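You operate a simulated robot arm through the tools that you are given. There is no shell and no other tool. Be economical: measure what you need, move in short steps, check, and stop when the job is done.

You are at the controls of a simulated robot arm. One attempt, no reset.

## Task
Close the black tin and the green box; grey cloth into the drawer.
Fine: the oak cabinet drawer, shut again. Where these are worked on the way, their far stop is far enough and under half their travel is too little: oak cabinet drawer.

Only the result counts: the job must be done as asked and must still hold three seconds after the hand-in. Knocking over, shifting, dropping, spilling or breaking anything else fails it. Flat cloth is picked up by pressing the open fingertips on it (5 to 10 N) and closing them slowly along it; thin cloth reads only 2 to 8 mm in the jaws.

## Robot
A 6-joint arm with a two-finger parallel gripper, fixed in place. Base frame: the origin is at the foot of the arm, x ahead of it, y to its left, z up. Units: mm, rad, N and s.
With the tool pointing down near the work surface it reaches from about 380 to 840 mm from the base axis. Its first joint turns from -2.007 to 2.007 rad. Payload 4.2 kg.
Tool frame: the origin (TCP) lies between the finger pads and is the grasp point; the fingertips stand 23 mm ahead of it; z points along the fingers, y is the line along which they close. The gripper opens to 94 mm. The fingers are 38 mm wide and 10 mm thick; the gripper's body (54 by 96 mm) begins 39 mm behind the TCP.
Orientation is told as [roll, pitch, yaw] about the base's x, y, z axes, in that order, counted from this pose: with the fingers straight down and closing along the base's y, the tool's x points along the base's -x, its y along +y and its z along -z.

## Interface
- The arm moves only by the tool drive_tool. Its argument "rows" is a list of rows, each an object of numbers (a shift or turn left out is 0, a gripper value left out holds the last): "tx", "ty", "tz": the shift along the base's x, y, z in mm; "ax", "ay", "az": the turn, a rotation vector about the base's x, y, z in rad; "jaw": the opening, from 0 (shut) to 1 (fully open). In form: [{"tx": .., "ty": .., "tz": .., "ax": .., "ay": .., "az": .., "jaw": ..}, ...]. A call has 1 to 8 rows; each row is the pose to reach, as a shift and turn from the pose commanded when the call began. Rows are played at 5 a second. More than 50 mm and 0.15 rad between two rows, or a gripper value outside its range, and nothing of the call is played. A pose out of reach is approached as far as the arm can. The call stops where the force on the tool passes 90 N (or 10 N more than at its start, if that is more) or the arm is blocked; 0.2 s more then pass. Each finger travels about 108 mm/s and halts on what it meets, pressing with about 25 N; the grip force reading is that of the motor and also rises with nothing between the fingers. The clock runs only during rows and for 0.2 s after the last one: add rows that repeat a pose to give the fingers time. It gives the time, the measured TCP pose, the force on the tool (base axes), the opening and the grip force at its end, in the units of the frame above (readings bear some noise), with the torque about the TCP (base axes, N m) and any sound that the robot's microphone picked up.
- Cameras (640 x 400 px; columns grow to the right, rows downward): "scene" is fixed at [51.5, 500, 1359.8]; the picture's right is [-0.69, -0.73, 0.00], its down [-0.42, 0.39, -0.82] and it looks along [0.60, -0.56, -0.57] (base axes); focal length 341 px, centre (320, 200). "wrist" rides on the gripper at [87, 16, -74] in the tool frame; the picture's right is [-0.18, 0.98, 0.00], its down [-0.58, -0.11, -0.81] and it looks along [-0.79, -0.15, 0.59] (tool axes); focal length 243 px, centre (320, 200). There is no depth. A picture from a camera that has moved, and an enlarged one, comes with that camera's place and axes in the base frame and with its lens.
- camera(camera): a new picture of that camera. The clock stands still meanwhile.
- slide_trunk(by): slides the trunk up (or, below 0, down) by that many mm; the arm rides with it, the base frame stays. It gives what a move gives, with no picture.
- inspect(camera, box): a new picture of the part [left, top, right, bottom] of that camera's present view, enlarged. The clock stands still meanwhile.
- finish_job(): hands the job in; it is judged then, once.

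Work in short steps. Places have to be worked out from the pictures, the camera data and where the tool is seen: move nearer, look again, correct. Check each grasp and each placing, and mend what went wrong. You have 120 turns and 76 pictures in all, those below and enlarged ones among them. Open the gripper and draw the arm clear of the work before you hand the job in, unless the task says otherwise; then end with one line.

The tools are called after ">>>" by a JSON object that holds its "op" and its "data". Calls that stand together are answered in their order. drive_tool: Moves the arm, as the interface text tells. Its arguments: {"type":"object","properties":{"rows":{"type":"array","items":{"type":"object","properties":{"tx":{"type":"number"},"ty":{"type":"number"},"tz":{"type":"number"},"ax":{"type":"number"},"ay":{"type":"number"},"az":{"type":"number"},"jaw":{"type":"number"}}}}},"required":["rows"]} The other tools are called the same way: slide_trunk (by) slides the trunk up or down; camera (camera) takes a picture; inspect (camera, box) takes an enlarged picture of a part of a camera's view; finish_job () hands the job in.

At the start:

```text
clock: 0.0
ee_pos: [565.8, -207.7, 921.1]
tool_rot: [-0.001, 0.001, -0.003]
ft_force: [-0.3, 0.9, -0.3]
torque: [0.02, 0.02, 0.06]
grip_width: 93.9
gripper_force: 0.0
trunk travel left (down, up): [-650.0, 340.0]
```

scene: 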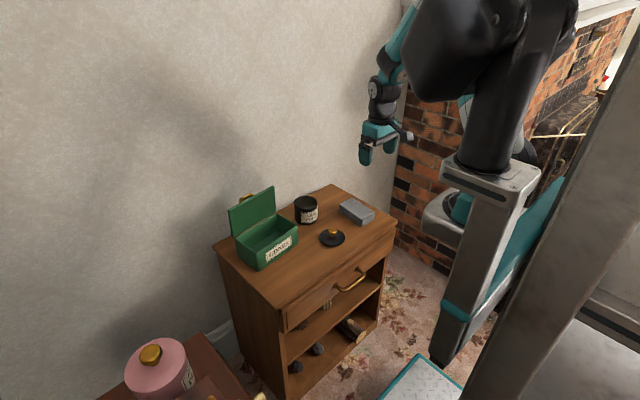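
wrist: 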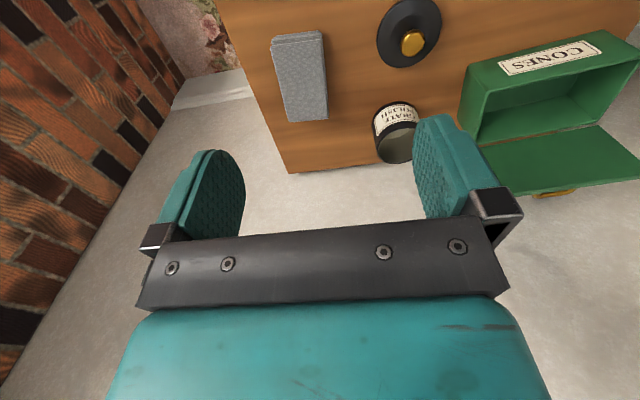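

I'll look at details before moving: the cabinet top and its front.

>>> {"op": "inspect", "data": {"camera": "scene", "box": [200, 170, 420, 310]}}

>>> {"op": "inspect", "data": {"camera": "wrist", "box": [220, 0, 640, 210]}}

>>> {"op": "inspect", "data": {"camera": "scene", "box": [200, 260, 420, 400]}}

```text
2.86 times, centred on (310, 240) of scene
camera zoom: at [51.5, 500.0, 1359.8], right [-0.69, -0.73, 0.0], down [-0.42, 0.39, -0.82], along [0.6, -0.56, -0.57], focal length 973 px, centre (349, 86)
```

zoom: 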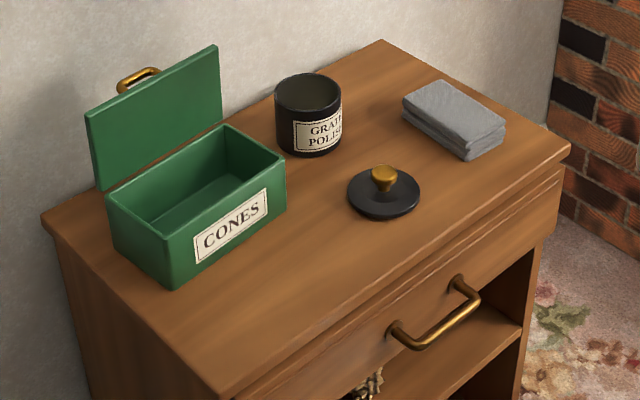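

```text
1.52 times, centred on (430, 105) of wrist
camera zoom: at [480.1, -191.1, 996.6], right [0.19, 0.98, 0.0], down [0.58, -0.11, 0.81], along [0.79, -0.15, -0.59], focal length 370 px, centre (152, 345)
```

zoom: 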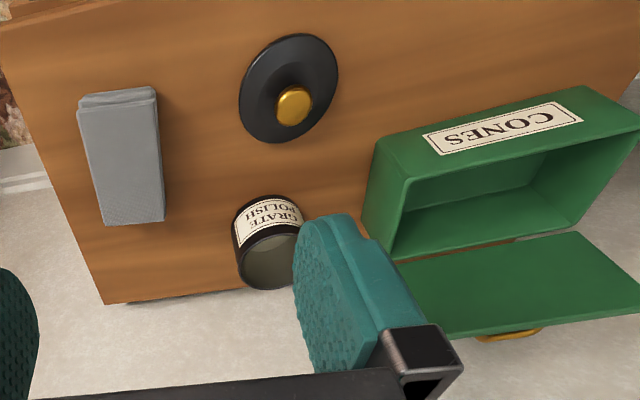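

```text
2.86 times, centred on (310, 330) of scene
camera zoom: at [51.5, 500.0, 1359.8], right [-0.69, -0.73, 0.0], down [-0.42, 0.39, -0.82], along [0.6, -0.56, -0.57], focal length 973 px, centre (349, -171)
```

zoom: 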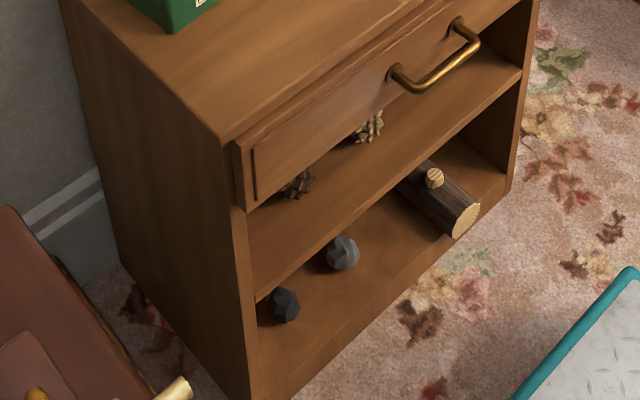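

The cabinet front faces the robot at about x=540, with its top at about z=620 and the handle near (500,-70,560). I'll draw back in x to look at the handle.

>>> {"op": "drive_tool", "data": {"rows": [{"tx": -40, "ty": 30}, {"tx": -80, "ty": 60}, {"tx": -120, "ty": 90}, {"tx": -150, "ty": 110}]}}

>>> {"op": "slide_trunk", "data": {"by": -230}}

>>> {"op": "camera", "data": {"camera": "wrist"}}

>>> {"op": "camera", "data": {"camera": "scene"}}

```text
clock: 1.0
ee_pos: [484.7, -103.2, 932.6]
tool_rot: [0.0, 0.002, -0.002]
ft_force: [-0.1, 0.0, -1.0]
torque: [-0.01, 0.02, 0.01]
grip_width: 93.8
gripper_force: 0.0
out of reach, approached as far as the arm can: row 3, 4
trunk travel left (down, up): [-650.0, 340.0]
```

```text
clock: 3.4
ee_pos: [484.4, -103.0, 704.0]
tool_rot: [0.0, 0.003, -0.002]
ft_force: [0.8, 0.9, -0.3]
torque: [-0.01, -0.01, 0.01]
grip_width: 94.1
gripper_force: 0.1
trunk travel left (down, up): [-420.0, 570.0]
```

```text
70 pictures are left
camera wrist: at [399.9, -86.1, 778.4], right [0.19, 0.98, 0.0], down [0.58, -0.11, 0.81], along [0.79, -0.15, -0.59], focal length 243 px, centre (320, 200)
```

wrist: 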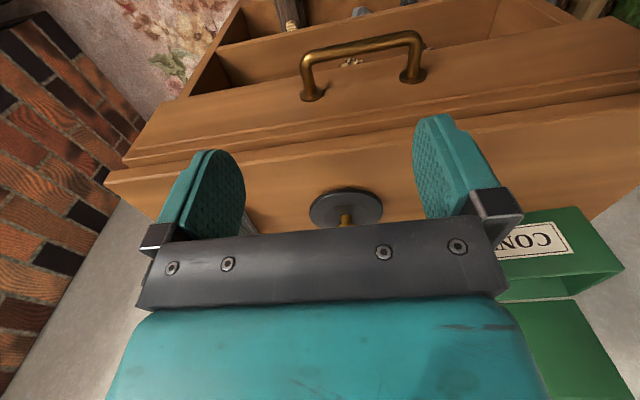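

```text
69 pictures are left
```

scene: 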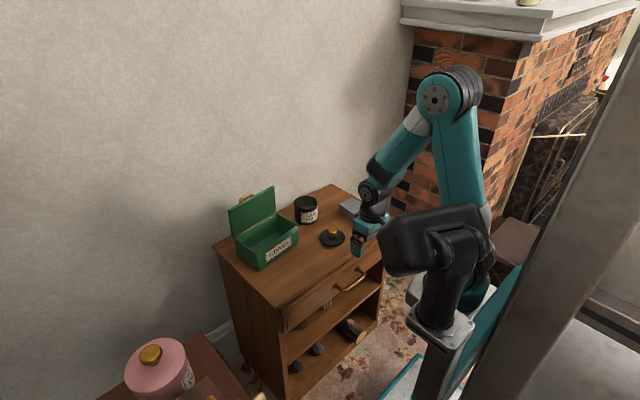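

The handle bar is at about x=501, y -120 to -17, z≈540, and stands about 34 mm off the drawer face. I plan to turn the tool 90° and hook one finger behind the bar. First I'll raise the trunk so the arm works low, where its near reach is better.

>>> {"op": "slide_trunk", "data": {"by": 230}}

>>> {"op": "drive_tool", "data": {"rows": [{"tz": -40, "az": 0.14}, {"tz": -80, "az": 0.28}, {"tz": -120, "az": 0.42}, {"tz": -150, "az": 0.56}, {"tz": -180, "az": 0.7}, {"tx": -20, "tz": -200, "az": 0.84}, {"tx": -40, "tz": -200, "az": 0.98}, {"tx": -60, "tz": -200, "az": 1.12}]}}

```text
clock: 5.8
ee_pos: [485.1, -102.4, 934.0]
tool_rot: [0.0, 0.002, -0.003]
ft_force: [-0.4, -0.1, -0.9]
torque: [-0.01, 0.02, 0.01]
grip_width: 94.0
gripper_force: 0.1
trunk travel left (down, up): [-650.0, 340.0]
```

```text
clock: 7.6
ee_pos: [440.7, -103.8, 722.1]
tool_rot: [0.004, 0.003, 1.123]
ft_force: [-0.5, 0.0, -0.3]
torque: [0.0, 0.01, 0.0]
grip_width: 94.3
gripper_force: 0.1
out of reach, approached as far as the arm can: row 1, 2, 8
trunk travel left (down, up): [-650.0, 340.0]
```

Reach improves lower down. I'll raise the trunk more, finish the yaw and lower the tool.

>>> {"op": "slide_trunk", "data": {"by": 200}}

>>> {"op": "drive_tool", "data": {"rows": [{"tz": -45, "az": 0.14}, {"tz": -90, "az": 0.28}, {"tz": -135, "az": 0.42}, {"tz": -180, "az": 0.45}, {"tz": -225, "tx": -10, "az": 0.45}, {"tz": -250, "tx": -30, "az": 0.45}, {"tz": -250, "tx": -60, "az": 0.45}, {"tz": -250, "tx": -90, "az": 0.45}]}}

```text
clock: 9.8
ee_pos: [440.0, -104.1, 923.4]
tool_rot: [0.001, 0.001, 1.118]
ft_force: [-0.1, -0.3, -0.2]
torque: [-0.01, -0.02, 0.0]
grip_width: 94.3
gripper_force: 0.0
trunk travel left (down, up): [-850.0, 140.0]
```

```text
clock: 11.6
ee_pos: [350.2, -103.3, 669.7]
tool_rot: [0.0, 0.002, 1.569]
ft_force: [0.1, -0.3, 0.3]
torque: [-0.04, 0.02, 0.02]
grip_width: 94.0
gripper_force: 0.0
trunk travel left (down, up): [-850.0, 140.0]
```

At this trunk height the arm gets to x=350. I'll move over the handle and check alignment before lowering.

>>> {"op": "drive_tool", "data": {"rows": [{"tx": 40, "ty": 10}, {"tx": 80, "ty": 25, "tz": -20}, {"tx": 108, "ty": 34, "tz": -60}, {"tx": 108, "ty": 34, "tz": -75}, {"tx": 108, "ty": 34, "tz": -75}]}}

>>> {"op": "inspect", "data": {"camera": "scene", "box": [280, 180, 440, 320]}}

>>> {"op": "camera", "data": {"camera": "wrist"}}

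```text
clock: 12.8
ee_pos: [457.8, -70.8, 598.2]
tool_rot: [0.002, 0.003, 1.57]
ft_force: [-0.9, -0.4, -0.6]
torque: [0.02, 0.0, -0.01]
grip_width: 94.0
gripper_force: 0.0
trunk travel left (down, up): [-850.0, 140.0]
```

```text
2.86 times, centred on (360, 250) of scene
camera zoom: at [51.5, 500.0, 1359.8], right [-0.69, -0.73, 0.0], down [-0.42, 0.39, -0.82], along [0.6, -0.56, -0.57], focal length 973 px, centre (206, 57)
```

zoom: 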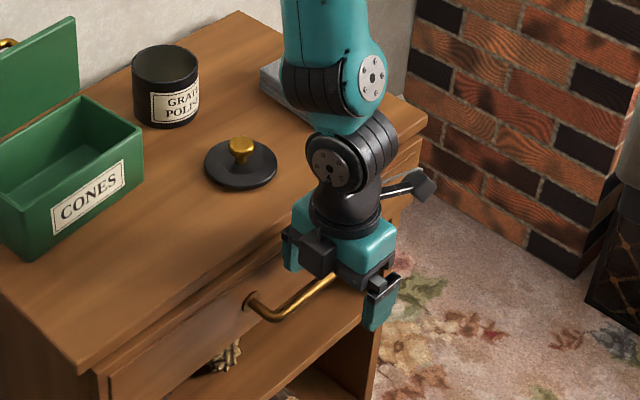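

```text
67 pictures are left
camera wrist: at [442.8, -156.0, 673.2], right [-0.98, 0.19, 0.0], down [0.11, 0.58, 0.81], along [0.15, 0.79, -0.59], focal length 243 px, centre (320, 200)
```

wrist: 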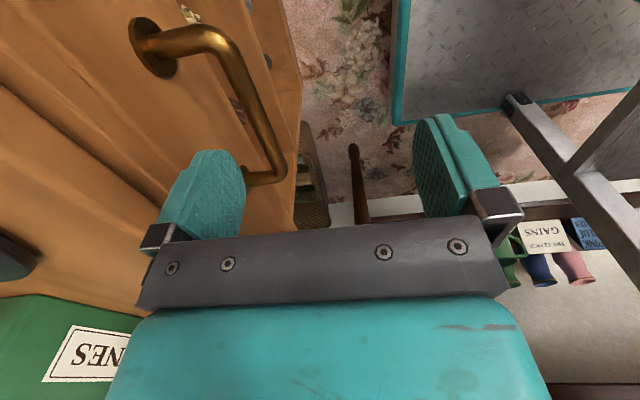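

The bar's far side is at about x≈508 and the drawer face at about 533. I'll shift +12 mm so the finger drops into the gap, then lower in small steps.

>>> {"op": "drive_tool", "data": {"rows": [{"tx": 12}, {"tx": 12, "tz": -12}, {"tx": 12, "tz": -24}, {"tx": 12, "tz": -24}]}}

>>> {"op": "camera", "data": {"camera": "wrist"}}

```text
clock: 13.8
ee_pos: [469.9, -68.8, 573.5]
tool_rot: [0.002, 0.001, 1.568]
ft_force: [-1.3, -0.2, 0.1]
torque: [0.03, 0.01, -0.02]
grip_width: 93.5
gripper_force: 0.1
trunk travel left (down, up): [-850.0, 140.0]
```

```text
66 pictures are left
camera wrist: at [454.3, -155.5, 648.2], right [-0.98, 0.19, 0.0], down [0.11, 0.58, 0.81], along [0.15, 0.79, -0.59], focal length 243 px, centre (320, 200)
```

wrist: 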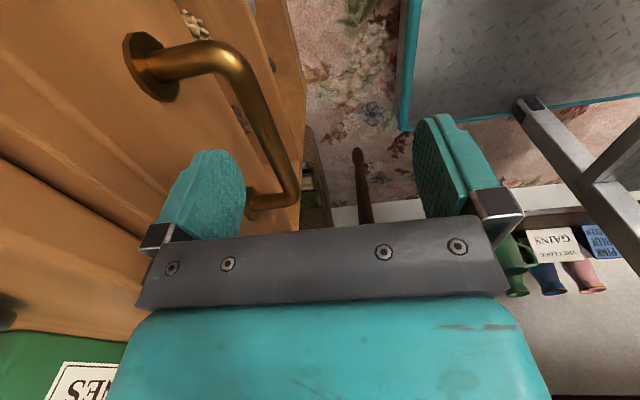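

The finger is clearly between the bar and the face. I'll lower the rest and look.

>>> {"op": "drive_tool", "data": {"rows": [{"tz": -10}, {"tz": -20}, {"tz": -28}, {"tz": -28}]}}

>>> {"op": "camera", "data": {"camera": "wrist"}}

```text
clock: 14.8
ee_pos: [470.0, -69.8, 545.5]
tool_rot: [0.001, 0.002, 1.57]
ft_force: [0.4, 0.3, 0.2]
torque: [-0.03, 0.0, -0.02]
grip_width: 94.0
gripper_force: 0.0
trunk travel left (down, up): [-850.0, 140.0]
```

```text
65 pictures are left
camera wrist: at [454.5, -155.8, 620.3], right [-0.98, 0.19, 0.0], down [0.11, 0.58, 0.81], along [0.15, 0.79, -0.59], focal length 243 px, centre (320, 200)
```

wrist: 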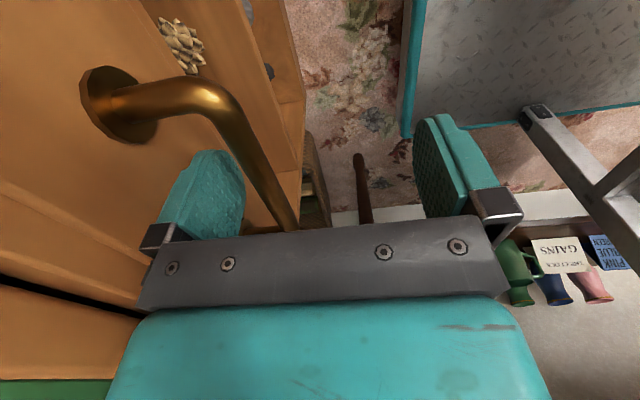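

The finger is behind the bar. I'll pull toward -x.

>>> {"op": "drive_tool", "data": {"rows": [{"tx": -10}, {"tx": -20}, {"tx": -35}, {"tx": -50}, {"tx": -65}, {"tx": -80}, {"tx": -80}]}}

>>> {"op": "inspect", "data": {"camera": "scene", "box": [260, 180, 440, 320]}}

```text
clock: 16.4
ee_pos: [389.0, -69.8, 546.9]
tool_rot: [0.002, 0.001, 1.568]
ft_force: [0.4, 0.2, -0.3]
torque: [0.02, 0.0, 0.0]
grip_width: 93.7
gripper_force: 0.1
trunk travel left (down, up): [-850.0, 140.0]
```

```text
2.86 times, centred on (350, 250) of scene
camera zoom: at [51.5, 500.0, 1359.8], right [-0.69, -0.73, 0.0], down [-0.42, 0.39, -0.82], along [0.6, -0.56, -0.57], focal length 973 px, centre (234, 57)
```

zoom: 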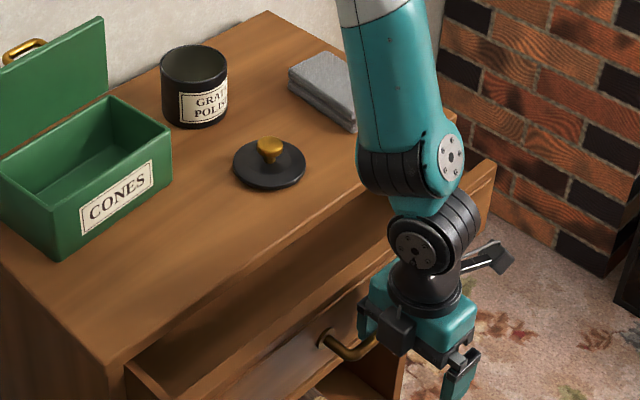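

The drawer slides easily and is about 75 mm open. I'll keep pulling.

>>> {"op": "drive_tool", "data": {"rows": [{"tx": -15}, {"tx": -30}, {"tx": -45}, {"tx": -60}, {"tx": -75}, {"tx": -90}, {"tx": -90}]}}

>>> {"op": "inspect", "data": {"camera": "scene", "box": [240, 180, 440, 340]}}

```text
clock: 18.0
ee_pos: [299.7, -69.4, 545.1]
tool_rot: [0.002, 0.002, 1.57]
ft_force: [0.6, 0.1, -0.2]
torque: [0.02, 0.0, 0.02]
grip_width: 94.2
gripper_force: 0.0
trunk travel left (down, up): [-850.0, 140.0]
```

```text
2.50 times, centred on (340, 260) of scene
camera zoom: at [51.5, 500.0, 1359.8], right [-0.69, -0.73, 0.0], down [-0.42, 0.39, -0.82], along [0.6, -0.56, -0.57], focal length 852 px, centre (270, 50)
```

zoom: 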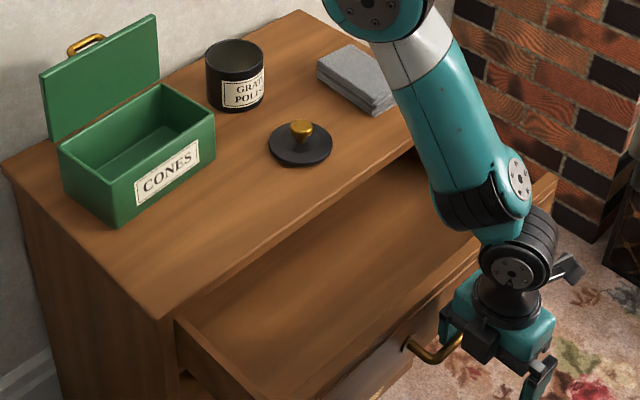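

It is about 165 mm open. I'll pull gently a bit further in case the stop is further out.

>>> {"op": "drive_tool", "data": {"rows": [{"tx": -8}, {"tx": -16}, {"tx": -24}, {"tx": -32}, {"tx": -40}, {"tx": -40}]}}

```text
clock: 19.4
ee_pos: [261.3, -71.1, 544.7]
tool_rot: [0.001, 0.002, 1.568]
ft_force: [-0.2, 0.3, 0.0]
torque: [0.01, -0.03, -0.03]
grip_width: 93.8
gripper_force: 0.1
trunk travel left (down, up): [-850.0, 140.0]
```

It is about 205 mm open, well over half travel. I'll release the hook, rise and look at the drawer.

>>> {"op": "drive_tool", "data": {"rows": [{"tx": 5}, {"tx": 5, "tz": 30}, {"tx": 5, "tz": 70}, {"tx": 10, "tz": 110}, {"tx": 40, "tz": 150, "az": -0.14}, {"tx": 80, "tz": 190, "az": -0.28}, {"tx": 120, "tz": 210, "az": -0.42}, {"tx": 160, "tz": 220, "az": -0.56}]}}

>>> {"op": "camera", "data": {"camera": "scene"}}

```text
refused: row 6 steps farther than a row can; nothing moved
```

```text
62 pictures are left
```

scene: 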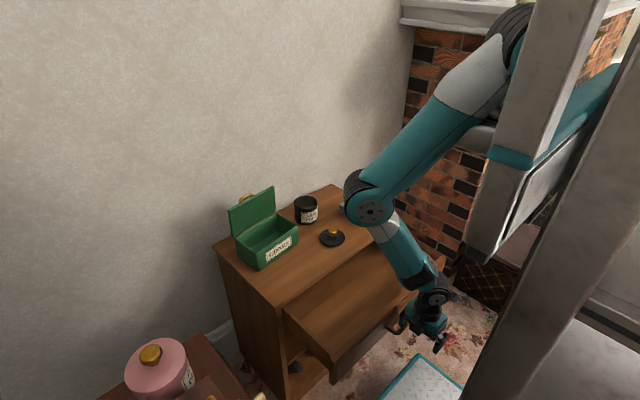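

One row stepped too far, so I'll use smaller steps.

>>> {"op": "drive_tool", "data": {"rows": [{"tx": 5}, {"tx": 5, "tz": 30}, {"tx": 5, "tz": 70}, {"tx": 10, "tz": 110}, {"tx": 35, "tz": 145, "az": -0.14}, {"tx": 65, "tz": 180, "az": -0.28}, {"tx": 100, "tz": 210, "az": -0.42}, {"tx": 140, "tz": 230, "az": -0.56}]}}

>>> {"op": "drive_tool", "data": {"rows": [{"tx": 30, "ty": -20, "az": -0.14}, {"tx": 60, "ty": -40, "az": -0.28}, {"tx": 90, "ty": -65, "az": -0.42}, {"tx": 120, "ty": -85, "az": -0.56}, {"tx": 120, "ty": -105, "az": -0.7}, {"tx": 120, "ty": -125, "az": -0.84}, {"tx": 120, "ty": -135, "az": -0.98}, {"tx": 120, "ty": -135, "az": -1.01}]}}

>>> {"op": "camera", "data": {"camera": "wrist"}}

>>> {"op": "inspect", "data": {"camera": "scene", "box": [240, 170, 440, 330]}}

```text
clock: 21.2
ee_pos: [401.4, -69.7, 776.1]
tool_rot: [0.003, 0.0, 1.008]
ft_force: [-0.1, -0.4, 0.1]
torque: [0.02, -0.03, 0.04]
grip_width: 93.7
gripper_force: 0.0
trunk travel left (down, up): [-850.0, 140.0]
```

```text
clock: 23.0
ee_pos: [521.2, -205.9, 776.0]
tool_rot: [0.001, 0.003, -0.003]
ft_force: [0.1, 0.3, 0.3]
torque: [0.01, 0.01, 0.0]
grip_width: 93.7
gripper_force: 0.0
trunk travel left (down, up): [-850.0, 140.0]
```

```text
61 pictures are left
camera wrist: at [435.5, -188.6, 850.8], right [0.19, 0.98, 0.0], down [0.58, -0.11, 0.81], along [0.79, -0.15, -0.59], focal length 243 px, centre (320, 200)
```

wrist: 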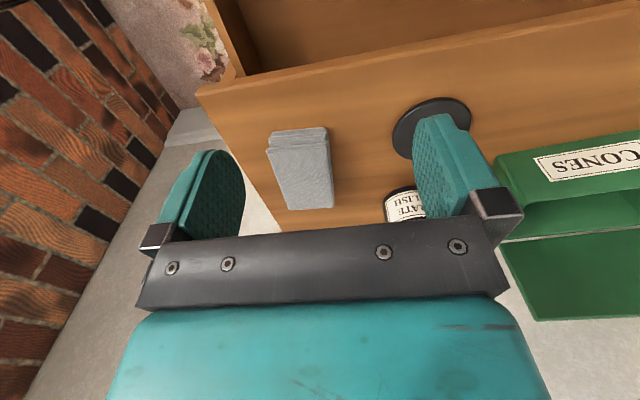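

```text
2.50 times, centred on (340, 250) of scene
camera zoom: at [51.5, 500.0, 1359.8], right [-0.69, -0.73, 0.0], down [-0.42, 0.39, -0.82], along [0.6, -0.56, -0.57], focal length 852 px, centre (270, 75)
```

zoom: 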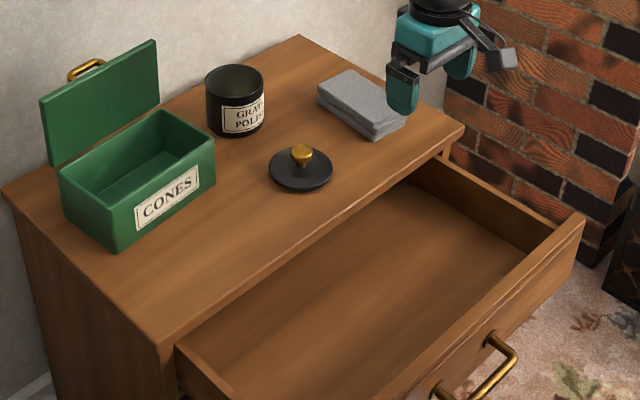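

The drawer is open and empty. The cloth looks like a folded stack, roughly x 598–720, y -280..-213. I'll go above it and look closer.

>>> {"op": "drive_tool", "data": {"rows": [{"tx": 40, "ty": -15}, {"tx": 80, "ty": -30}, {"tx": 120, "ty": -40, "tz": -20}, {"tx": 130, "ty": -40, "tz": -50}, {"tx": 130, "ty": -40, "tz": -50}]}}

>>> {"op": "camera", "data": {"camera": "wrist"}}

>>> {"op": "inspect", "data": {"camera": "scene", "box": [310, 160, 430, 250]}}

```text
clock: 24.2
ee_pos: [653.3, -244.5, 726.7]
tool_rot: [0.003, 0.003, -0.002]
ft_force: [0.7, 0.8, -0.8]
torque: [-0.01, 0.03, 0.0]
grip_width: 93.9
gripper_force: 0.0
trunk travel left (down, up): [-850.0, 140.0]
```

```text
59 pictures are left
camera wrist: at [565.8, -227.5, 801.6], right [0.19, 0.98, 0.0], down [0.58, -0.11, 0.81], along [0.79, -0.15, -0.59], focal length 243 px, centre (320, 200)
```

wrist: 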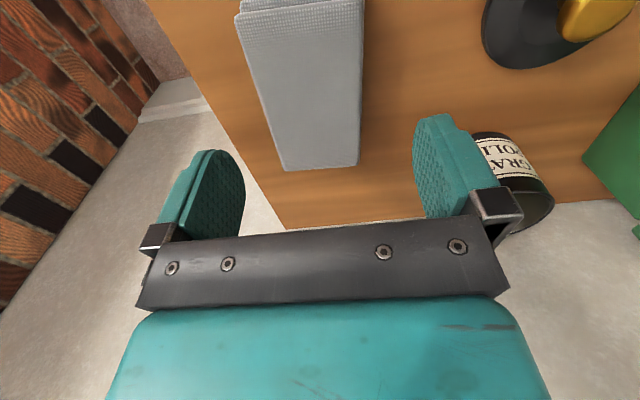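

```text
4.44 times, centred on (370, 205) of scene
camera zoom: at [51.5, 500.0, 1359.8], right [-0.69, -0.73, 0.0], down [-0.42, 0.39, -0.82], along [0.6, -0.56, -0.57], focal length 1514 px, centre (98, 178)
```

zoom: 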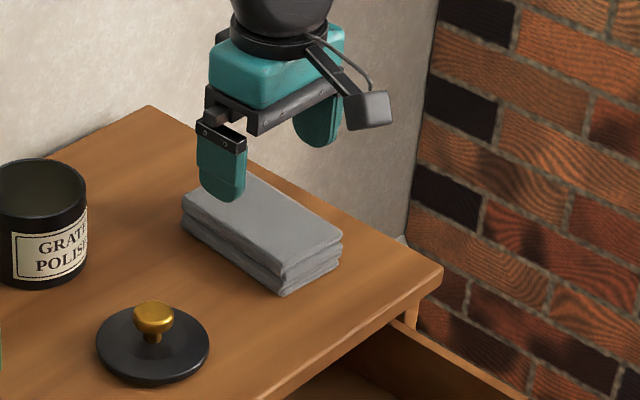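

The stack's top is at z≈650, centred at (662,-251), about 65 mm wide and turned -0.1 rad. I'll align across it and lower around it.

>>> {"op": "drive_tool", "data": {"rows": [{"tx": 6, "ty": -6, "az": -0.1}, {"tx": 6, "ty": -6, "az": -0.1, "tz": -30}, {"tx": 6, "ty": -6, "az": -0.1, "tz": -55}, {"tx": 6, "ty": -6, "az": -0.1, "tz": -72}, {"tx": 6, "ty": -6, "az": -0.1, "tz": -72}]}}

>>> {"op": "camera", "data": {"camera": "wrist"}}

```text
clock: 25.4
ee_pos: [656.8, -249.3, 653.6]
tool_rot: [0.001, 0.003, -0.102]
ft_force: [-0.4, -0.2, -0.3]
torque: [-0.01, 0.03, -0.03]
grip_width: 94.2
gripper_force: 0.1
trunk travel left (down, up): [-850.0, 140.0]
```

```text
57 pictures are left
camera wrist: at [572.8, -224.1, 728.7], right [0.28, 0.96, 0.0], down [0.57, -0.17, 0.81], along [0.77, -0.23, -0.59], focal length 243 px, centre (320, 200)
```

wrist: 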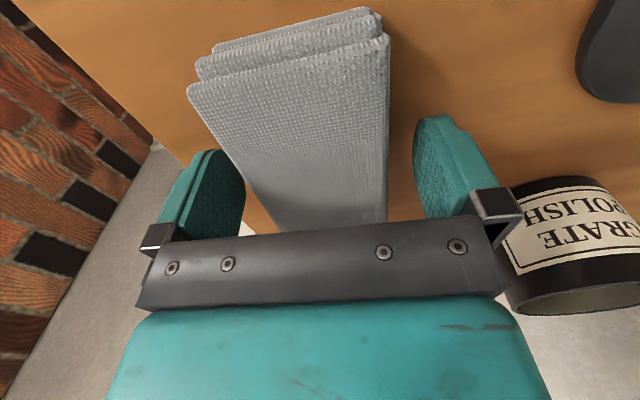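

The fingers straddle the stack well. I'll lower the last bit in small steps to just above the wood.

>>> {"op": "drive_tool", "data": {"rows": [{"tz": -3}, {"tz": -5}, {"tz": -7}, {"tz": -7}]}}

```text
clock: 26.4
ee_pos: [657.2, -250.7, 646.7]
tool_rot: [0.0, 0.001, -0.1]
ft_force: [-0.4, -0.3, 0.3]
torque: [-0.01, 0.01, -0.03]
grip_width: 93.9
gripper_force: 0.0
trunk travel left (down, up): [-850.0, 140.0]
```

There's no contact yet, with the tips at about 624. I'll close slowly on the stack.

>>> {"op": "drive_tool", "data": {"rows": [{"jaw": 0.85}, {"jaw": 0.75}, {"jaw": 0.68}, {"jaw": 0.62}, {"jaw": 0.58}, {"jaw": 0.55}, {"jaw": 0.55}]}}

>>> {"op": "camera", "data": {"camera": "wrist"}}

```text
clock: 28.0
ee_pos: [657.3, -250.5, 645.4]
tool_rot: [0.003, 0.002, -0.102]
ft_force: [-1.2, -0.1, 0.9]
torque: [0.01, 0.02, 0.0]
grip_width: 67.8
gripper_force: 25.2
trunk travel left (down, up): [-850.0, 140.0]
```

```text
56 pictures are left
camera wrist: at [573.1, -225.9, 721.4], right [0.28, 0.96, 0.0], down [0.57, -0.17, 0.81], along [0.77, -0.23, -0.59], focal length 243 px, centre (320, 200)
```

wrist: 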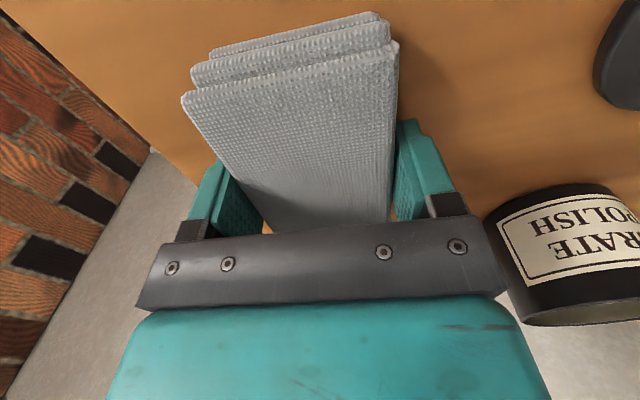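

The stack is gripped at 67.8 mm with 25 N. I'll lift gently and check.

>>> {"op": "drive_tool", "data": {"rows": [{"tz": 10, "jaw": 0.5}, {"tz": 25}, {"tz": 45}, {"tz": 70}, {"tz": 100}, {"tz": 100}]}}

>>> {"op": "camera", "data": {"camera": "wrist"}}

>>> {"op": "inspect", "data": {"camera": "scene", "box": [240, 150, 440, 310]}}

```text
clock: 29.4
ee_pos: [655.4, -252.3, 746.4]
tool_rot: [0.001, 0.001, -0.099]
ft_force: [0.1, 0.2, 0.4]
torque: [0.02, -0.01, 0.01]
grip_width: 67.8
gripper_force: 25.0
trunk travel left (down, up): [-850.0, 140.0]
```

```text
55 pictures are left
camera wrist: at [571.5, -227.3, 821.2], right [0.28, 0.96, 0.0], down [0.57, -0.17, 0.81], along [0.77, -0.23, -0.59], focal length 243 px, centre (320, 200)
```

wrist: 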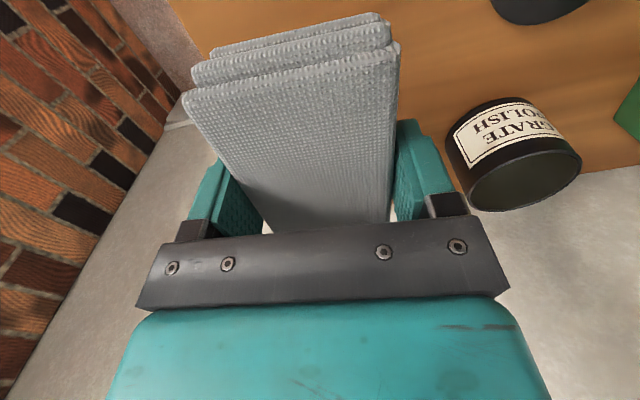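

```text
2.50 times, centred on (340, 230) of scene
camera zoom: at [51.5, 500.0, 1359.8], right [-0.69, -0.73, 0.0], down [-0.42, 0.39, -0.82], along [0.6, -0.56, -0.57], focal length 852 px, centre (270, 125)
```

zoom: 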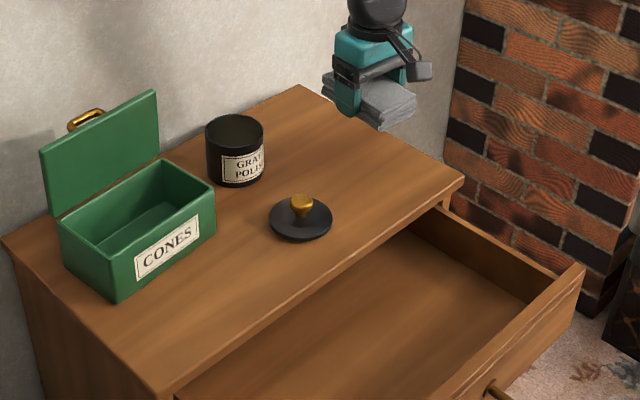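

The cloth stack is held firmly. I'll carry it above the open drawer at (432,-80).

>>> {"op": "drive_tool", "data": {"rows": [{"tx": -35, "ty": 20}, {"tx": -70, "ty": 45, "az": 0.03}, {"tx": -105, "ty": 70, "az": 0.06}, {"tx": -140, "ty": 100, "az": 0.1}, {"tx": -175, "ty": 130, "az": 0.1}, {"tx": -205, "ty": 160, "az": 0.1}, {"tx": -224, "ty": 172, "az": 0.1}, {"tx": -224, "ty": 172, "az": 0.1}]}}

>>> {"op": "drive_tool", "data": {"rows": [{"tz": -40}, {"tz": -80}, {"tz": -110}, {"tz": -130}, {"tz": -130}]}}

>>> {"op": "inspect", "data": {"camera": "scene", "box": [240, 190, 440, 350]}}

>>> {"op": "camera", "data": {"camera": "wrist"}}

```text
clock: 31.2
ee_pos: [431.6, -77.4, 745.7]
tool_rot: [0.002, 0.002, -0.001]
ft_force: [0.0, 0.3, -0.9]
torque: [0.0, 0.03, -0.01]
grip_width: 67.6
gripper_force: 25.2
trunk travel left (down, up): [-850.0, 140.0]
```

```text
clock: 32.4
ee_pos: [432.0, -77.4, 614.6]
tool_rot: [0.001, 0.002, -0.003]
ft_force: [-0.1, -0.1, -0.2]
torque: [0.01, -0.04, 0.01]
grip_width: 67.5
gripper_force: 24.9
trunk travel left (down, up): [-850.0, 140.0]
```

```text
2.50 times, centred on (340, 270) of scene
camera zoom: at [51.5, 500.0, 1359.8], right [-0.69, -0.73, 0.0], down [-0.42, 0.39, -0.82], along [0.6, -0.56, -0.57], focal length 852 px, centre (270, 25)
```

zoom: 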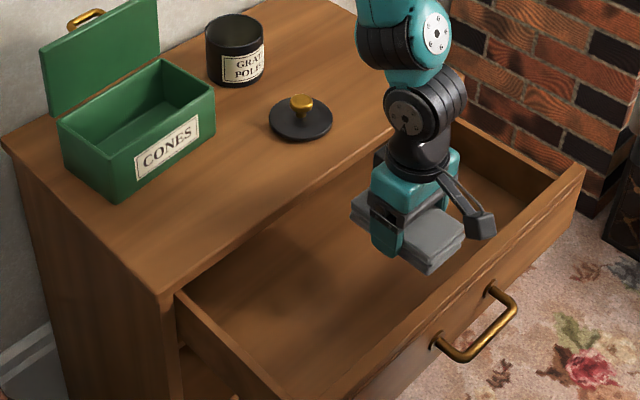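

```text
52 pictures are left
camera wrist: at [345.0, -60.9, 690.6], right [0.19, 0.98, 0.0], down [0.58, -0.11, 0.81], along [0.79, -0.15, -0.59], focal length 243 px, centre (320, 200)
```

wrist: 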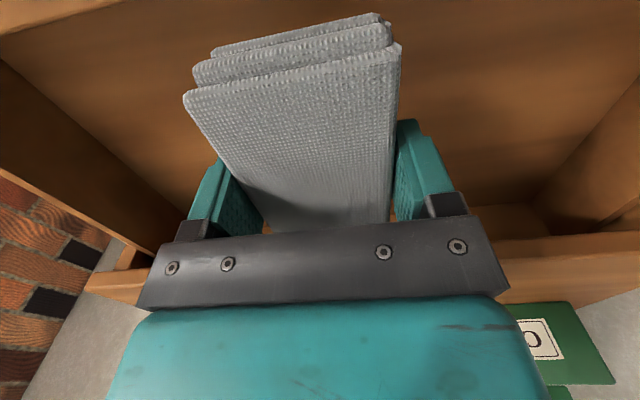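

The wrist camera might hit the drawer front lower down. I'll turn 90° so it hangs along the drawer's width instead.

>>> {"op": "drive_tool", "data": {"rows": [{"tz": 20, "az": 0.14}, {"tz": 30, "az": 0.28}, {"tz": 30, "az": 0.42}, {"tz": 30, "az": 0.56}, {"tz": 30, "az": 0.7, "tx": 4}, {"tz": 30, "az": 0.84, "tx": 8}, {"tz": 30, "az": 0.98, "tx": 8}, {"tz": 30, "az": 1.12, "tx": 8}]}}

>>> {"op": "drive_tool", "data": {"rows": [{"az": 0.14}, {"az": 0.28}, {"az": 0.42}, {"az": 0.45, "tz": -20}, {"az": 0.45, "tz": -50}, {"az": 0.45, "tz": -75}, {"az": 0.45, "tz": -75}]}}

>>> {"op": "inspect", "data": {"camera": "scene", "box": [240, 190, 440, 350]}}

>>> {"op": "camera", "data": {"camera": "wrist"}}

```text
clock: 34.2
ee_pos: [441.5, -78.6, 646.1]
tool_rot: [-0.001, 0.001, 1.122]
ft_force: [0.0, -0.5, -0.8]
torque: [-0.02, 0.02, 0.03]
grip_width: 67.3
gripper_force: 24.9
trunk travel left (down, up): [-850.0, 140.0]
```

```text
clock: 35.8
ee_pos: [440.9, -78.7, 572.0]
tool_rot: [0.004, 0.002, 1.569]
ft_force: [0.0, 0.0, -1.1]
torque: [-0.03, -0.01, 0.02]
grip_width: 67.3
gripper_force: 24.3
trunk travel left (down, up): [-850.0, 140.0]
```

```text
2.50 times, centred on (340, 270) of scene
camera zoom: at [51.5, 500.0, 1359.8], right [-0.69, -0.73, 0.0], down [-0.42, 0.39, -0.82], along [0.6, -0.56, -0.57], focal length 852 px, centre (270, 25)
```

zoom: 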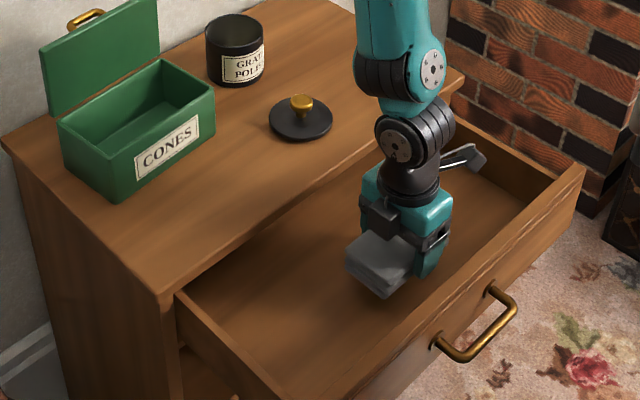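

```text
50 pictures are left
camera wrist: at [423.8, -165.0, 646.3], right [-0.98, 0.19, 0.0], down [0.11, 0.58, 0.81], along [0.15, 0.79, -0.59], focal length 243 px, centre (320, 200)
```

wrist: 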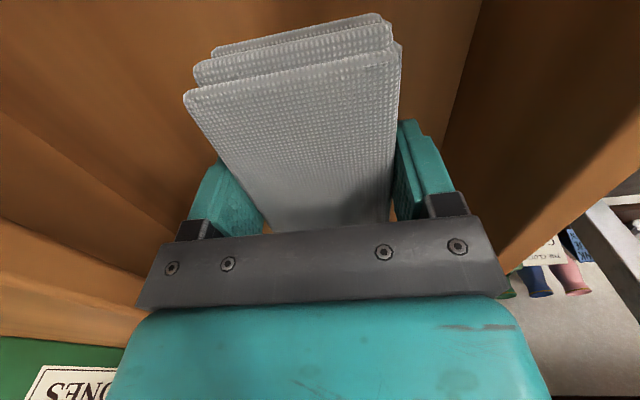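

There's clearance on all sides. I'll lower slowly until the cloth touches the drawer floor.

>>> {"op": "drive_tool", "data": {"rows": [{"tz": -6}, {"tz": -12}, {"tz": -18}, {"tz": -22}, {"tz": -26}, {"tz": -26}]}}

>>> {"op": "drive_tool", "data": {"rows": [{"tz": -3}, {"tz": -6}, {"tz": -9}, {"tz": -12}]}}

```text
clock: 37.2
ee_pos: [440.0, -78.8, 544.7]
tool_rot: [0.001, 0.0, 1.57]
ft_force: [-0.3, -0.1, -0.6]
torque: [-0.04, -0.02, 0.01]
grip_width: 67.4
gripper_force: 25.2
trunk travel left (down, up): [-850.0, 140.0]
```

```text
clock: 38.2
ee_pos: [439.5, -78.3, 534.7]
tool_rot: [-0.001, 0.003, 1.569]
ft_force: [-0.7, 1.2, 20.0]
torque: [-0.03, -0.07, 0.05]
grip_width: 67.1
gripper_force: 24.8
trunk travel left (down, up): [-850.0, 140.0]
```

Contact was at z≈535. I'll ease off slightly, open and rise.

>>> {"op": "drive_tool", "data": {"rows": [{"tz": 2}, {"tz": 2, "jaw": 0.8}, {"tz": 2, "jaw": 1.0}, {"tz": 2, "jaw": 1.0}, {"tz": 2, "jaw": 1.0}]}}

>>> {"op": "drive_tool", "data": {"rows": [{"tz": 20}, {"tz": 50}, {"tz": 90}, {"tz": 130}, {"tz": 170}, {"tz": 170}]}}

>>> {"op": "camera", "data": {"camera": "wrist"}}

>>> {"op": "inspect", "data": {"camera": "scene", "box": [240, 190, 440, 350]}}

```text
clock: 39.4
ee_pos: [440.4, -79.0, 536.4]
tool_rot: [0.002, 0.002, 1.569]
ft_force: [0.2, -0.2, -0.8]
torque: [0.0, 0.0, 0.01]
grip_width: 94.1
gripper_force: 0.1
trunk travel left (down, up): [-850.0, 140.0]
```

```text
clock: 40.8
ee_pos: [441.7, -78.9, 707.3]
tool_rot: [0.001, 0.002, 1.569]
ft_force: [0.3, 0.0, 0.1]
torque: [0.0, -0.01, 0.02]
grip_width: 94.0
gripper_force: 0.0
trunk travel left (down, up): [-850.0, 140.0]
```

```text
49 pictures are left
camera wrist: at [426.0, -164.1, 782.4], right [-0.98, 0.19, 0.0], down [0.11, 0.58, 0.81], along [0.15, 0.79, -0.59], focal length 243 px, centre (320, 200)
```

wrist: 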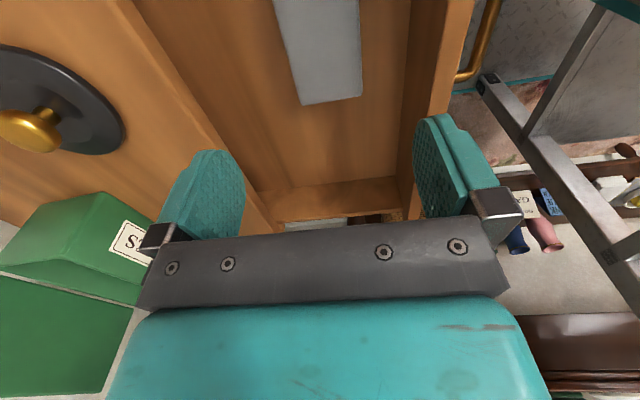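

```text
2.50 times, centred on (340, 270) of scene
camera zoom: at [51.5, 500.0, 1359.8], right [-0.69, -0.73, 0.0], down [-0.42, 0.39, -0.82], along [0.6, -0.56, -0.57], focal length 852 px, centre (270, 25)
```

zoom: 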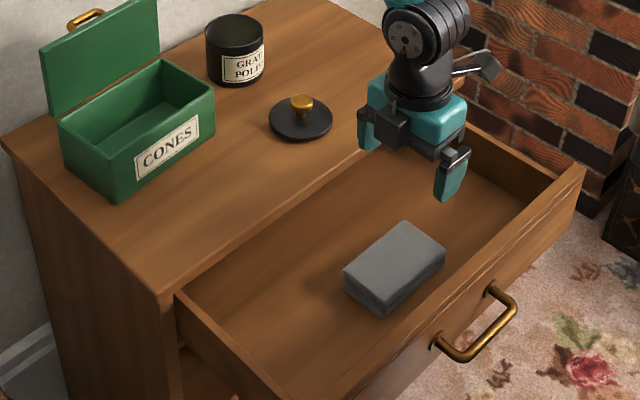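

The cloth lies in the drawer. To close it I'll go back to the known hook pose and push the drawer face with the outer side of that finger.

>>> {"op": "drive_tool", "data": {"rows": [{"tx": -40, "ty": 3}, {"tx": -80, "ty": 9}, {"tx": -120, "ty": 9, "tz": -10}, {"tx": -155, "ty": 9, "tz": -30}, {"tx": -173, "ty": 9, "tz": -60}, {"tx": -173, "ty": 9, "tz": -90}, {"tx": -173, "ty": 9, "tz": -110}, {"tx": -173, "ty": 9, "tz": -110}]}}

>>> {"op": "camera", "data": {"camera": "wrist"}}

```text
clock: 42.6
ee_pos: [267.4, -68.8, 597.2]
tool_rot: [0.001, 0.001, 1.568]
ft_force: [0.1, -0.1, -0.1]
torque: [-0.01, -0.01, 0.0]
grip_width: 94.3
gripper_force: 0.1
trunk travel left (down, up): [-850.0, 140.0]
```

```text
47 pictures are left
camera wrist: at [250.9, -155.1, 671.4], right [-0.98, 0.19, 0.0], down [0.11, 0.58, 0.81], along [0.15, 0.79, -0.59], focal length 243 px, centre (320, 200)
```

wrist: 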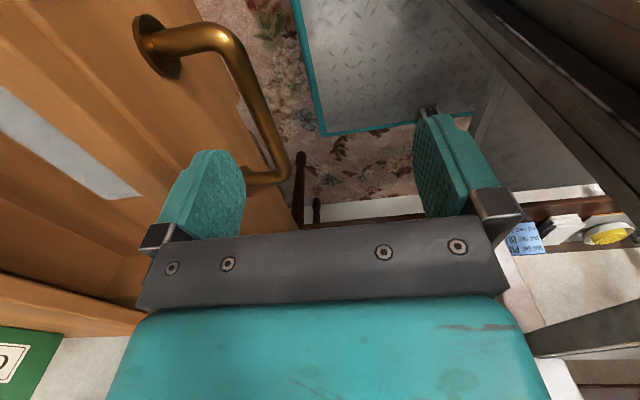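

The view matches the earlier one that needed a +12 mm shift, so I'll shift +11 and lower.

>>> {"op": "drive_tool", "data": {"rows": [{"tx": 11}, {"tx": 11, "tz": -12}, {"tx": 11, "tz": -25}, {"tx": 11, "tz": -25}]}}

>>> {"op": "camera", "data": {"camera": "wrist"}}

```text
clock: 43.6
ee_pos: [278.6, -70.1, 570.8]
tool_rot: [0.004, 0.0, 1.569]
ft_force: [-0.9, 0.2, 0.1]
torque: [0.0, -0.03, 0.02]
grip_width: 93.8
gripper_force: 0.0
trunk travel left (down, up): [-850.0, 140.0]
```

```text
46 pictures are left
camera wrist: at [262.8, -155.6, 646.8], right [-0.98, 0.19, 0.0], down [0.11, 0.58, 0.81], along [0.15, 0.79, -0.59], focal length 243 px, centre (320, 200)
```

wrist: 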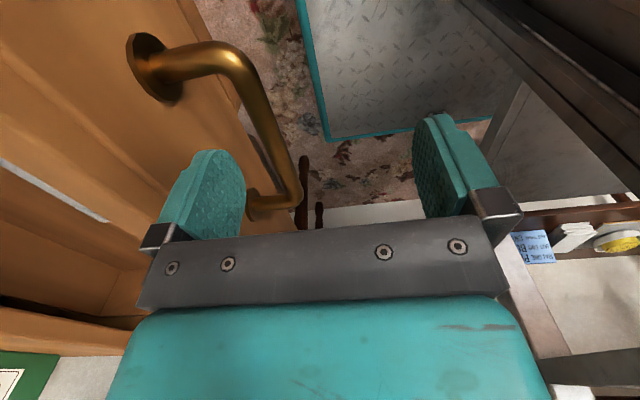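

Same view as before, so the finger is in the gap. I'll lower, then push in +x.

>>> {"op": "drive_tool", "data": {"rows": [{"tz": -12}, {"tz": -25}, {"tz": -25}]}}

>>> {"op": "drive_tool", "data": {"rows": [{"tx": 12}, {"tx": 28}, {"tx": 46}, {"tx": 64}, {"tx": 82}, {"tx": 100}, {"tx": 115}, {"tx": 125}]}}

>>> {"op": "drive_tool", "data": {"rows": [{"tx": 12}, {"tx": 24}, {"tx": 36}, {"tx": 46}, {"tx": 54}, {"tx": 60}, {"tx": 65}, {"tx": 65}]}}

>>> {"op": "camera", "data": {"camera": "wrist"}}

>>> {"op": "inspect", "data": {"camera": "scene", "box": [240, 190, 440, 350]}}

```text
clock: 44.4
ee_pos: [279.0, -70.0, 546.8]
tool_rot: [0.002, 0.002, 1.569]
ft_force: [-0.7, 0.0, -1.4]
torque: [0.01, -0.01, 0.02]
grip_width: 94.0
gripper_force: 0.1
trunk travel left (down, up): [-850.0, 140.0]
```

```text
clock: 46.2
ee_pos: [403.9, -70.2, 544.6]
tool_rot: [0.001, 0.002, 1.569]
ft_force: [-0.6, -0.9, -0.8]
torque: [0.02, -0.03, 0.01]
grip_width: 93.6
gripper_force: 0.2
trunk travel left (down, up): [-850.0, 140.0]
```

```text
clock: 48.0
ee_pos: [468.4, -69.3, 546.4]
tool_rot: [-0.002, 0.0, 1.568]
ft_force: [-1.3, 0.7, 0.4]
torque: [0.02, -0.19, 0.05]
grip_width: 92.9
gripper_force: 0.1
trunk travel left (down, up): [-850.0, 140.0]
```

```text
45 pictures are left
camera wrist: at [452.5, -156.0, 620.5], right [-0.98, 0.19, 0.0], down [0.11, 0.58, 0.81], along [0.15, 0.79, -0.59], focal length 243 px, centre (320, 200)
```

wrist: 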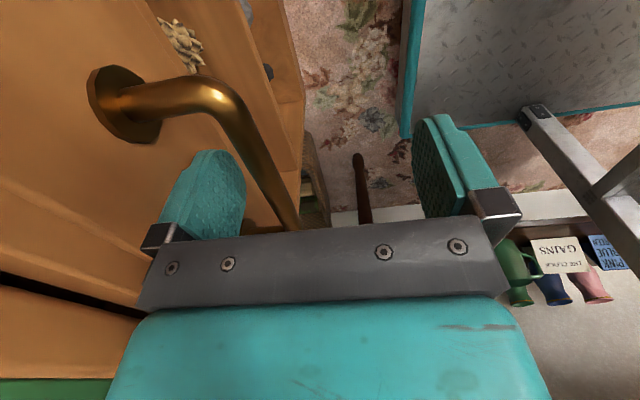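

```text
2.50 times, centred on (340, 270) of scene
camera zoom: at [51.5, 500.0, 1359.8], right [-0.69, -0.73, 0.0], down [-0.42, 0.39, -0.82], along [0.6, -0.56, -0.57], focal length 852 px, centre (270, 25)
```

zoom: 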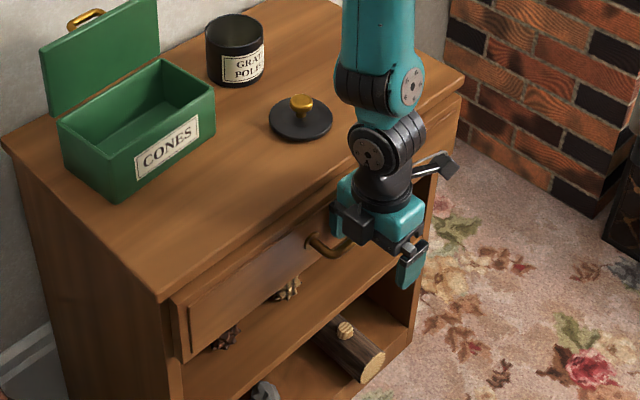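

Nearly shut. I'll push a few mm more until it stops.

>>> {"op": "drive_tool", "data": {"rows": [{"tx": 3}, {"tx": 6}, {"tx": 8}, {"tx": 10}, {"tx": 10}]}}

>>> {"op": "camera", "data": {"camera": "wrist"}}

```text
clock: 49.2
ee_pos: [476.9, -69.2, 546.4]
tool_rot: [0.004, 0.002, 1.568]
ft_force: [-18.0, 4.7, 4.7]
torque: [-0.18, -1.22, 0.28]
grip_width: 85.4
gripper_force: 0.1
trunk travel left (down, up): [-850.0, 140.0]
```

```text
43 pictures are left
camera wrist: at [460.6, -155.7, 620.8], right [-0.98, 0.19, 0.0], down [0.11, 0.58, 0.81], along [0.15, 0.79, -0.59], focal length 243 px, centre (320, 200)
```

wrist: 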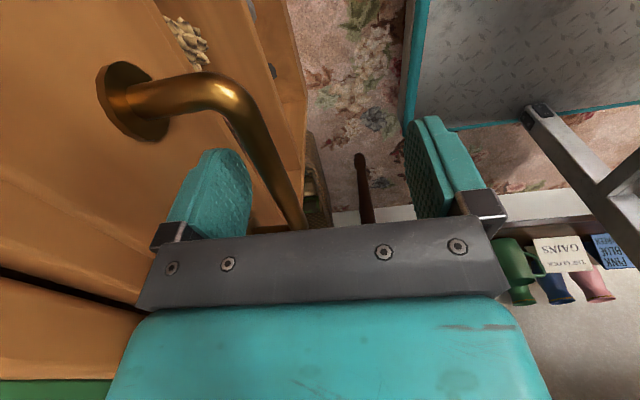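

The handle sits where it was at the start, within about 1 mm, and force rises, so the drawer is shut. I'll back off and lift out.

>>> {"op": "drive_tool", "data": {"rows": [{"tx": -8, "jaw": 1}, {"tx": -8}, {"tx": -8, "tz": 30}, {"tx": -8, "tz": 70}, {"tx": -8, "tz": 110}, {"tx": 0, "tz": 150}, {"tx": 0, "tz": 150}]}}

>>> {"op": "inspect", "data": {"camera": "scene", "box": [240, 190, 440, 350]}}

```text
clock: 50.8
ee_pos: [479.7, -68.2, 694.5]
tool_rot: [-0.001, 0.002, 1.568]
ft_force: [0.4, 0.2, -0.5]
torque: [-0.02, 0.03, -0.03]
grip_width: 93.9
gripper_force: 0.0
trunk travel left (down, up): [-850.0, 140.0]
```

```text
2.50 times, centred on (340, 270) of scene
camera zoom: at [51.5, 500.0, 1359.8], right [-0.69, -0.73, 0.0], down [-0.42, 0.39, -0.82], along [0.6, -0.56, -0.57], focal length 852 px, centre (270, 25)
```

zoom: 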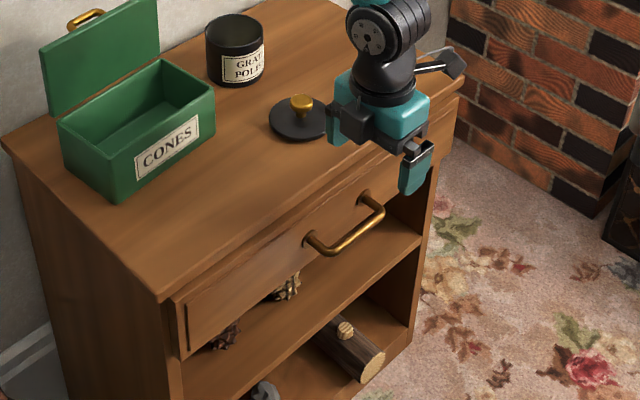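

The drawer looks shut. Next is the tin lid: I'll rise, return to yaw 0 and look at the lid and tin from above.

>>> {"op": "drive_tool", "data": {"rows": [{"tz": 20, "az": -0.14}, {"tz": 40, "az": -0.28}, {"tz": 60, "az": -0.42}, {"tz": 60, "az": -0.56}, {"tz": 60, "az": -0.7, "tx": 20}, {"tz": 60, "az": -0.84, "tx": 40}, {"tz": 60, "az": -0.98, "tx": 60}, {"tz": 60, "az": -1.12, "tx": 80}]}}

>>> {"op": "drive_tool", "data": {"rows": [{"az": -0.14}, {"az": -0.28, "ty": -10}, {"az": -0.42, "ty": -20}, {"az": -0.45, "ty": -28, "tx": 10}, {"az": -0.45, "ty": -28, "tx": 10}]}}

>>> {"op": "camera", "data": {"camera": "wrist"}}

```text
clock: 52.6
ee_pos: [558.5, -69.9, 755.4]
tool_rot: [0.001, 0.002, 0.447]
ft_force: [-0.5, 0.2, 0.7]
torque: [0.01, 0.01, 0.01]
grip_width: 94.2
gripper_force: 0.1
trunk travel left (down, up): [-850.0, 140.0]
```

```text
clock: 53.8
ee_pos: [568.9, -98.4, 756.2]
tool_rot: [0.002, 0.001, -0.001]
ft_force: [-0.3, -0.1, 0.0]
torque: [0.02, 0.02, 0.02]
grip_width: 93.9
gripper_force: 0.0
trunk travel left (down, up): [-850.0, 140.0]
```

```text
41 pictures are left
camera wrist: at [482.9, -81.3, 830.4], right [0.19, 0.98, 0.0], down [0.58, -0.11, 0.81], along [0.79, -0.15, -0.59], focal length 243 px, centre (320, 200)
```

wrist: 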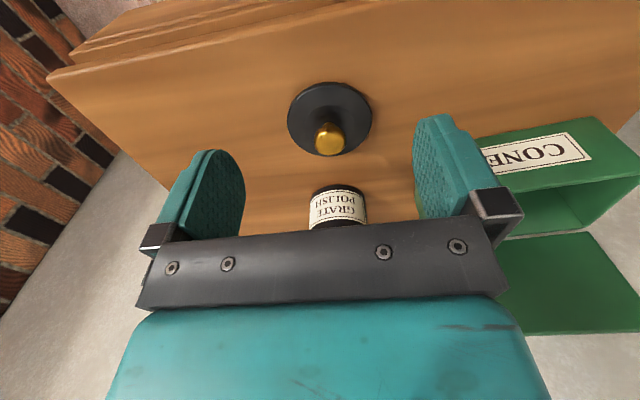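

The lid is centred at about (627,-100) with its knob top at about z 650. I'll move above it for a closer look.

>>> {"op": "drive_tool", "data": {"rows": [{"tx": 25}, {"tx": 50, "ty": -2}, {"tx": 58, "ty": -2, "tz": -20}, {"tx": 58, "ty": -2, "tz": -50}, {"tx": 58, "ty": -2, "tz": -65}, {"tx": 58, "ty": -2, "tz": -65}]}}

>>> {"op": "camera", "data": {"camera": "wrist"}}

>>> {"op": "inspect", "data": {"camera": "scene", "box": [270, 170, 390, 260]}}

```text
clock: 55.2
ee_pos: [627.0, -99.1, 690.3]
tool_rot: [0.002, 0.001, -0.001]
ft_force: [-0.6, -0.6, 0.3]
torque: [-0.01, 0.0, -0.02]
grip_width: 94.0
gripper_force: 0.0
trunk travel left (down, up): [-850.0, 140.0]
```

```text
40 pictures are left
camera wrist: at [540.8, -83.5, 765.5], right [0.19, 0.98, 0.0], down [0.58, -0.11, 0.81], along [0.79, -0.15, -0.59], focal length 243 px, centre (320, 200)
```

wrist: 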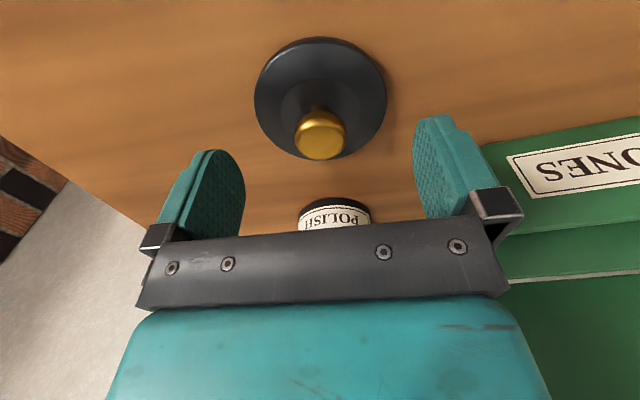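

```text
4.44 times, centred on (330, 215) of scene
camera zoom: at [51.5, 500.0, 1359.8], right [-0.69, -0.73, 0.0], down [-0.42, 0.39, -0.82], along [0.6, -0.56, -0.57], focal length 1514 px, centre (276, 133)
```

zoom: 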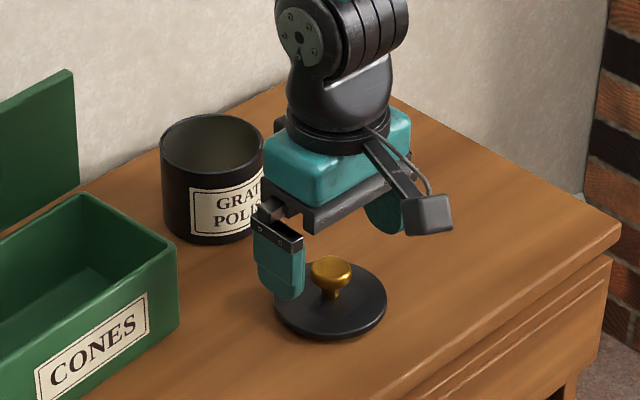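

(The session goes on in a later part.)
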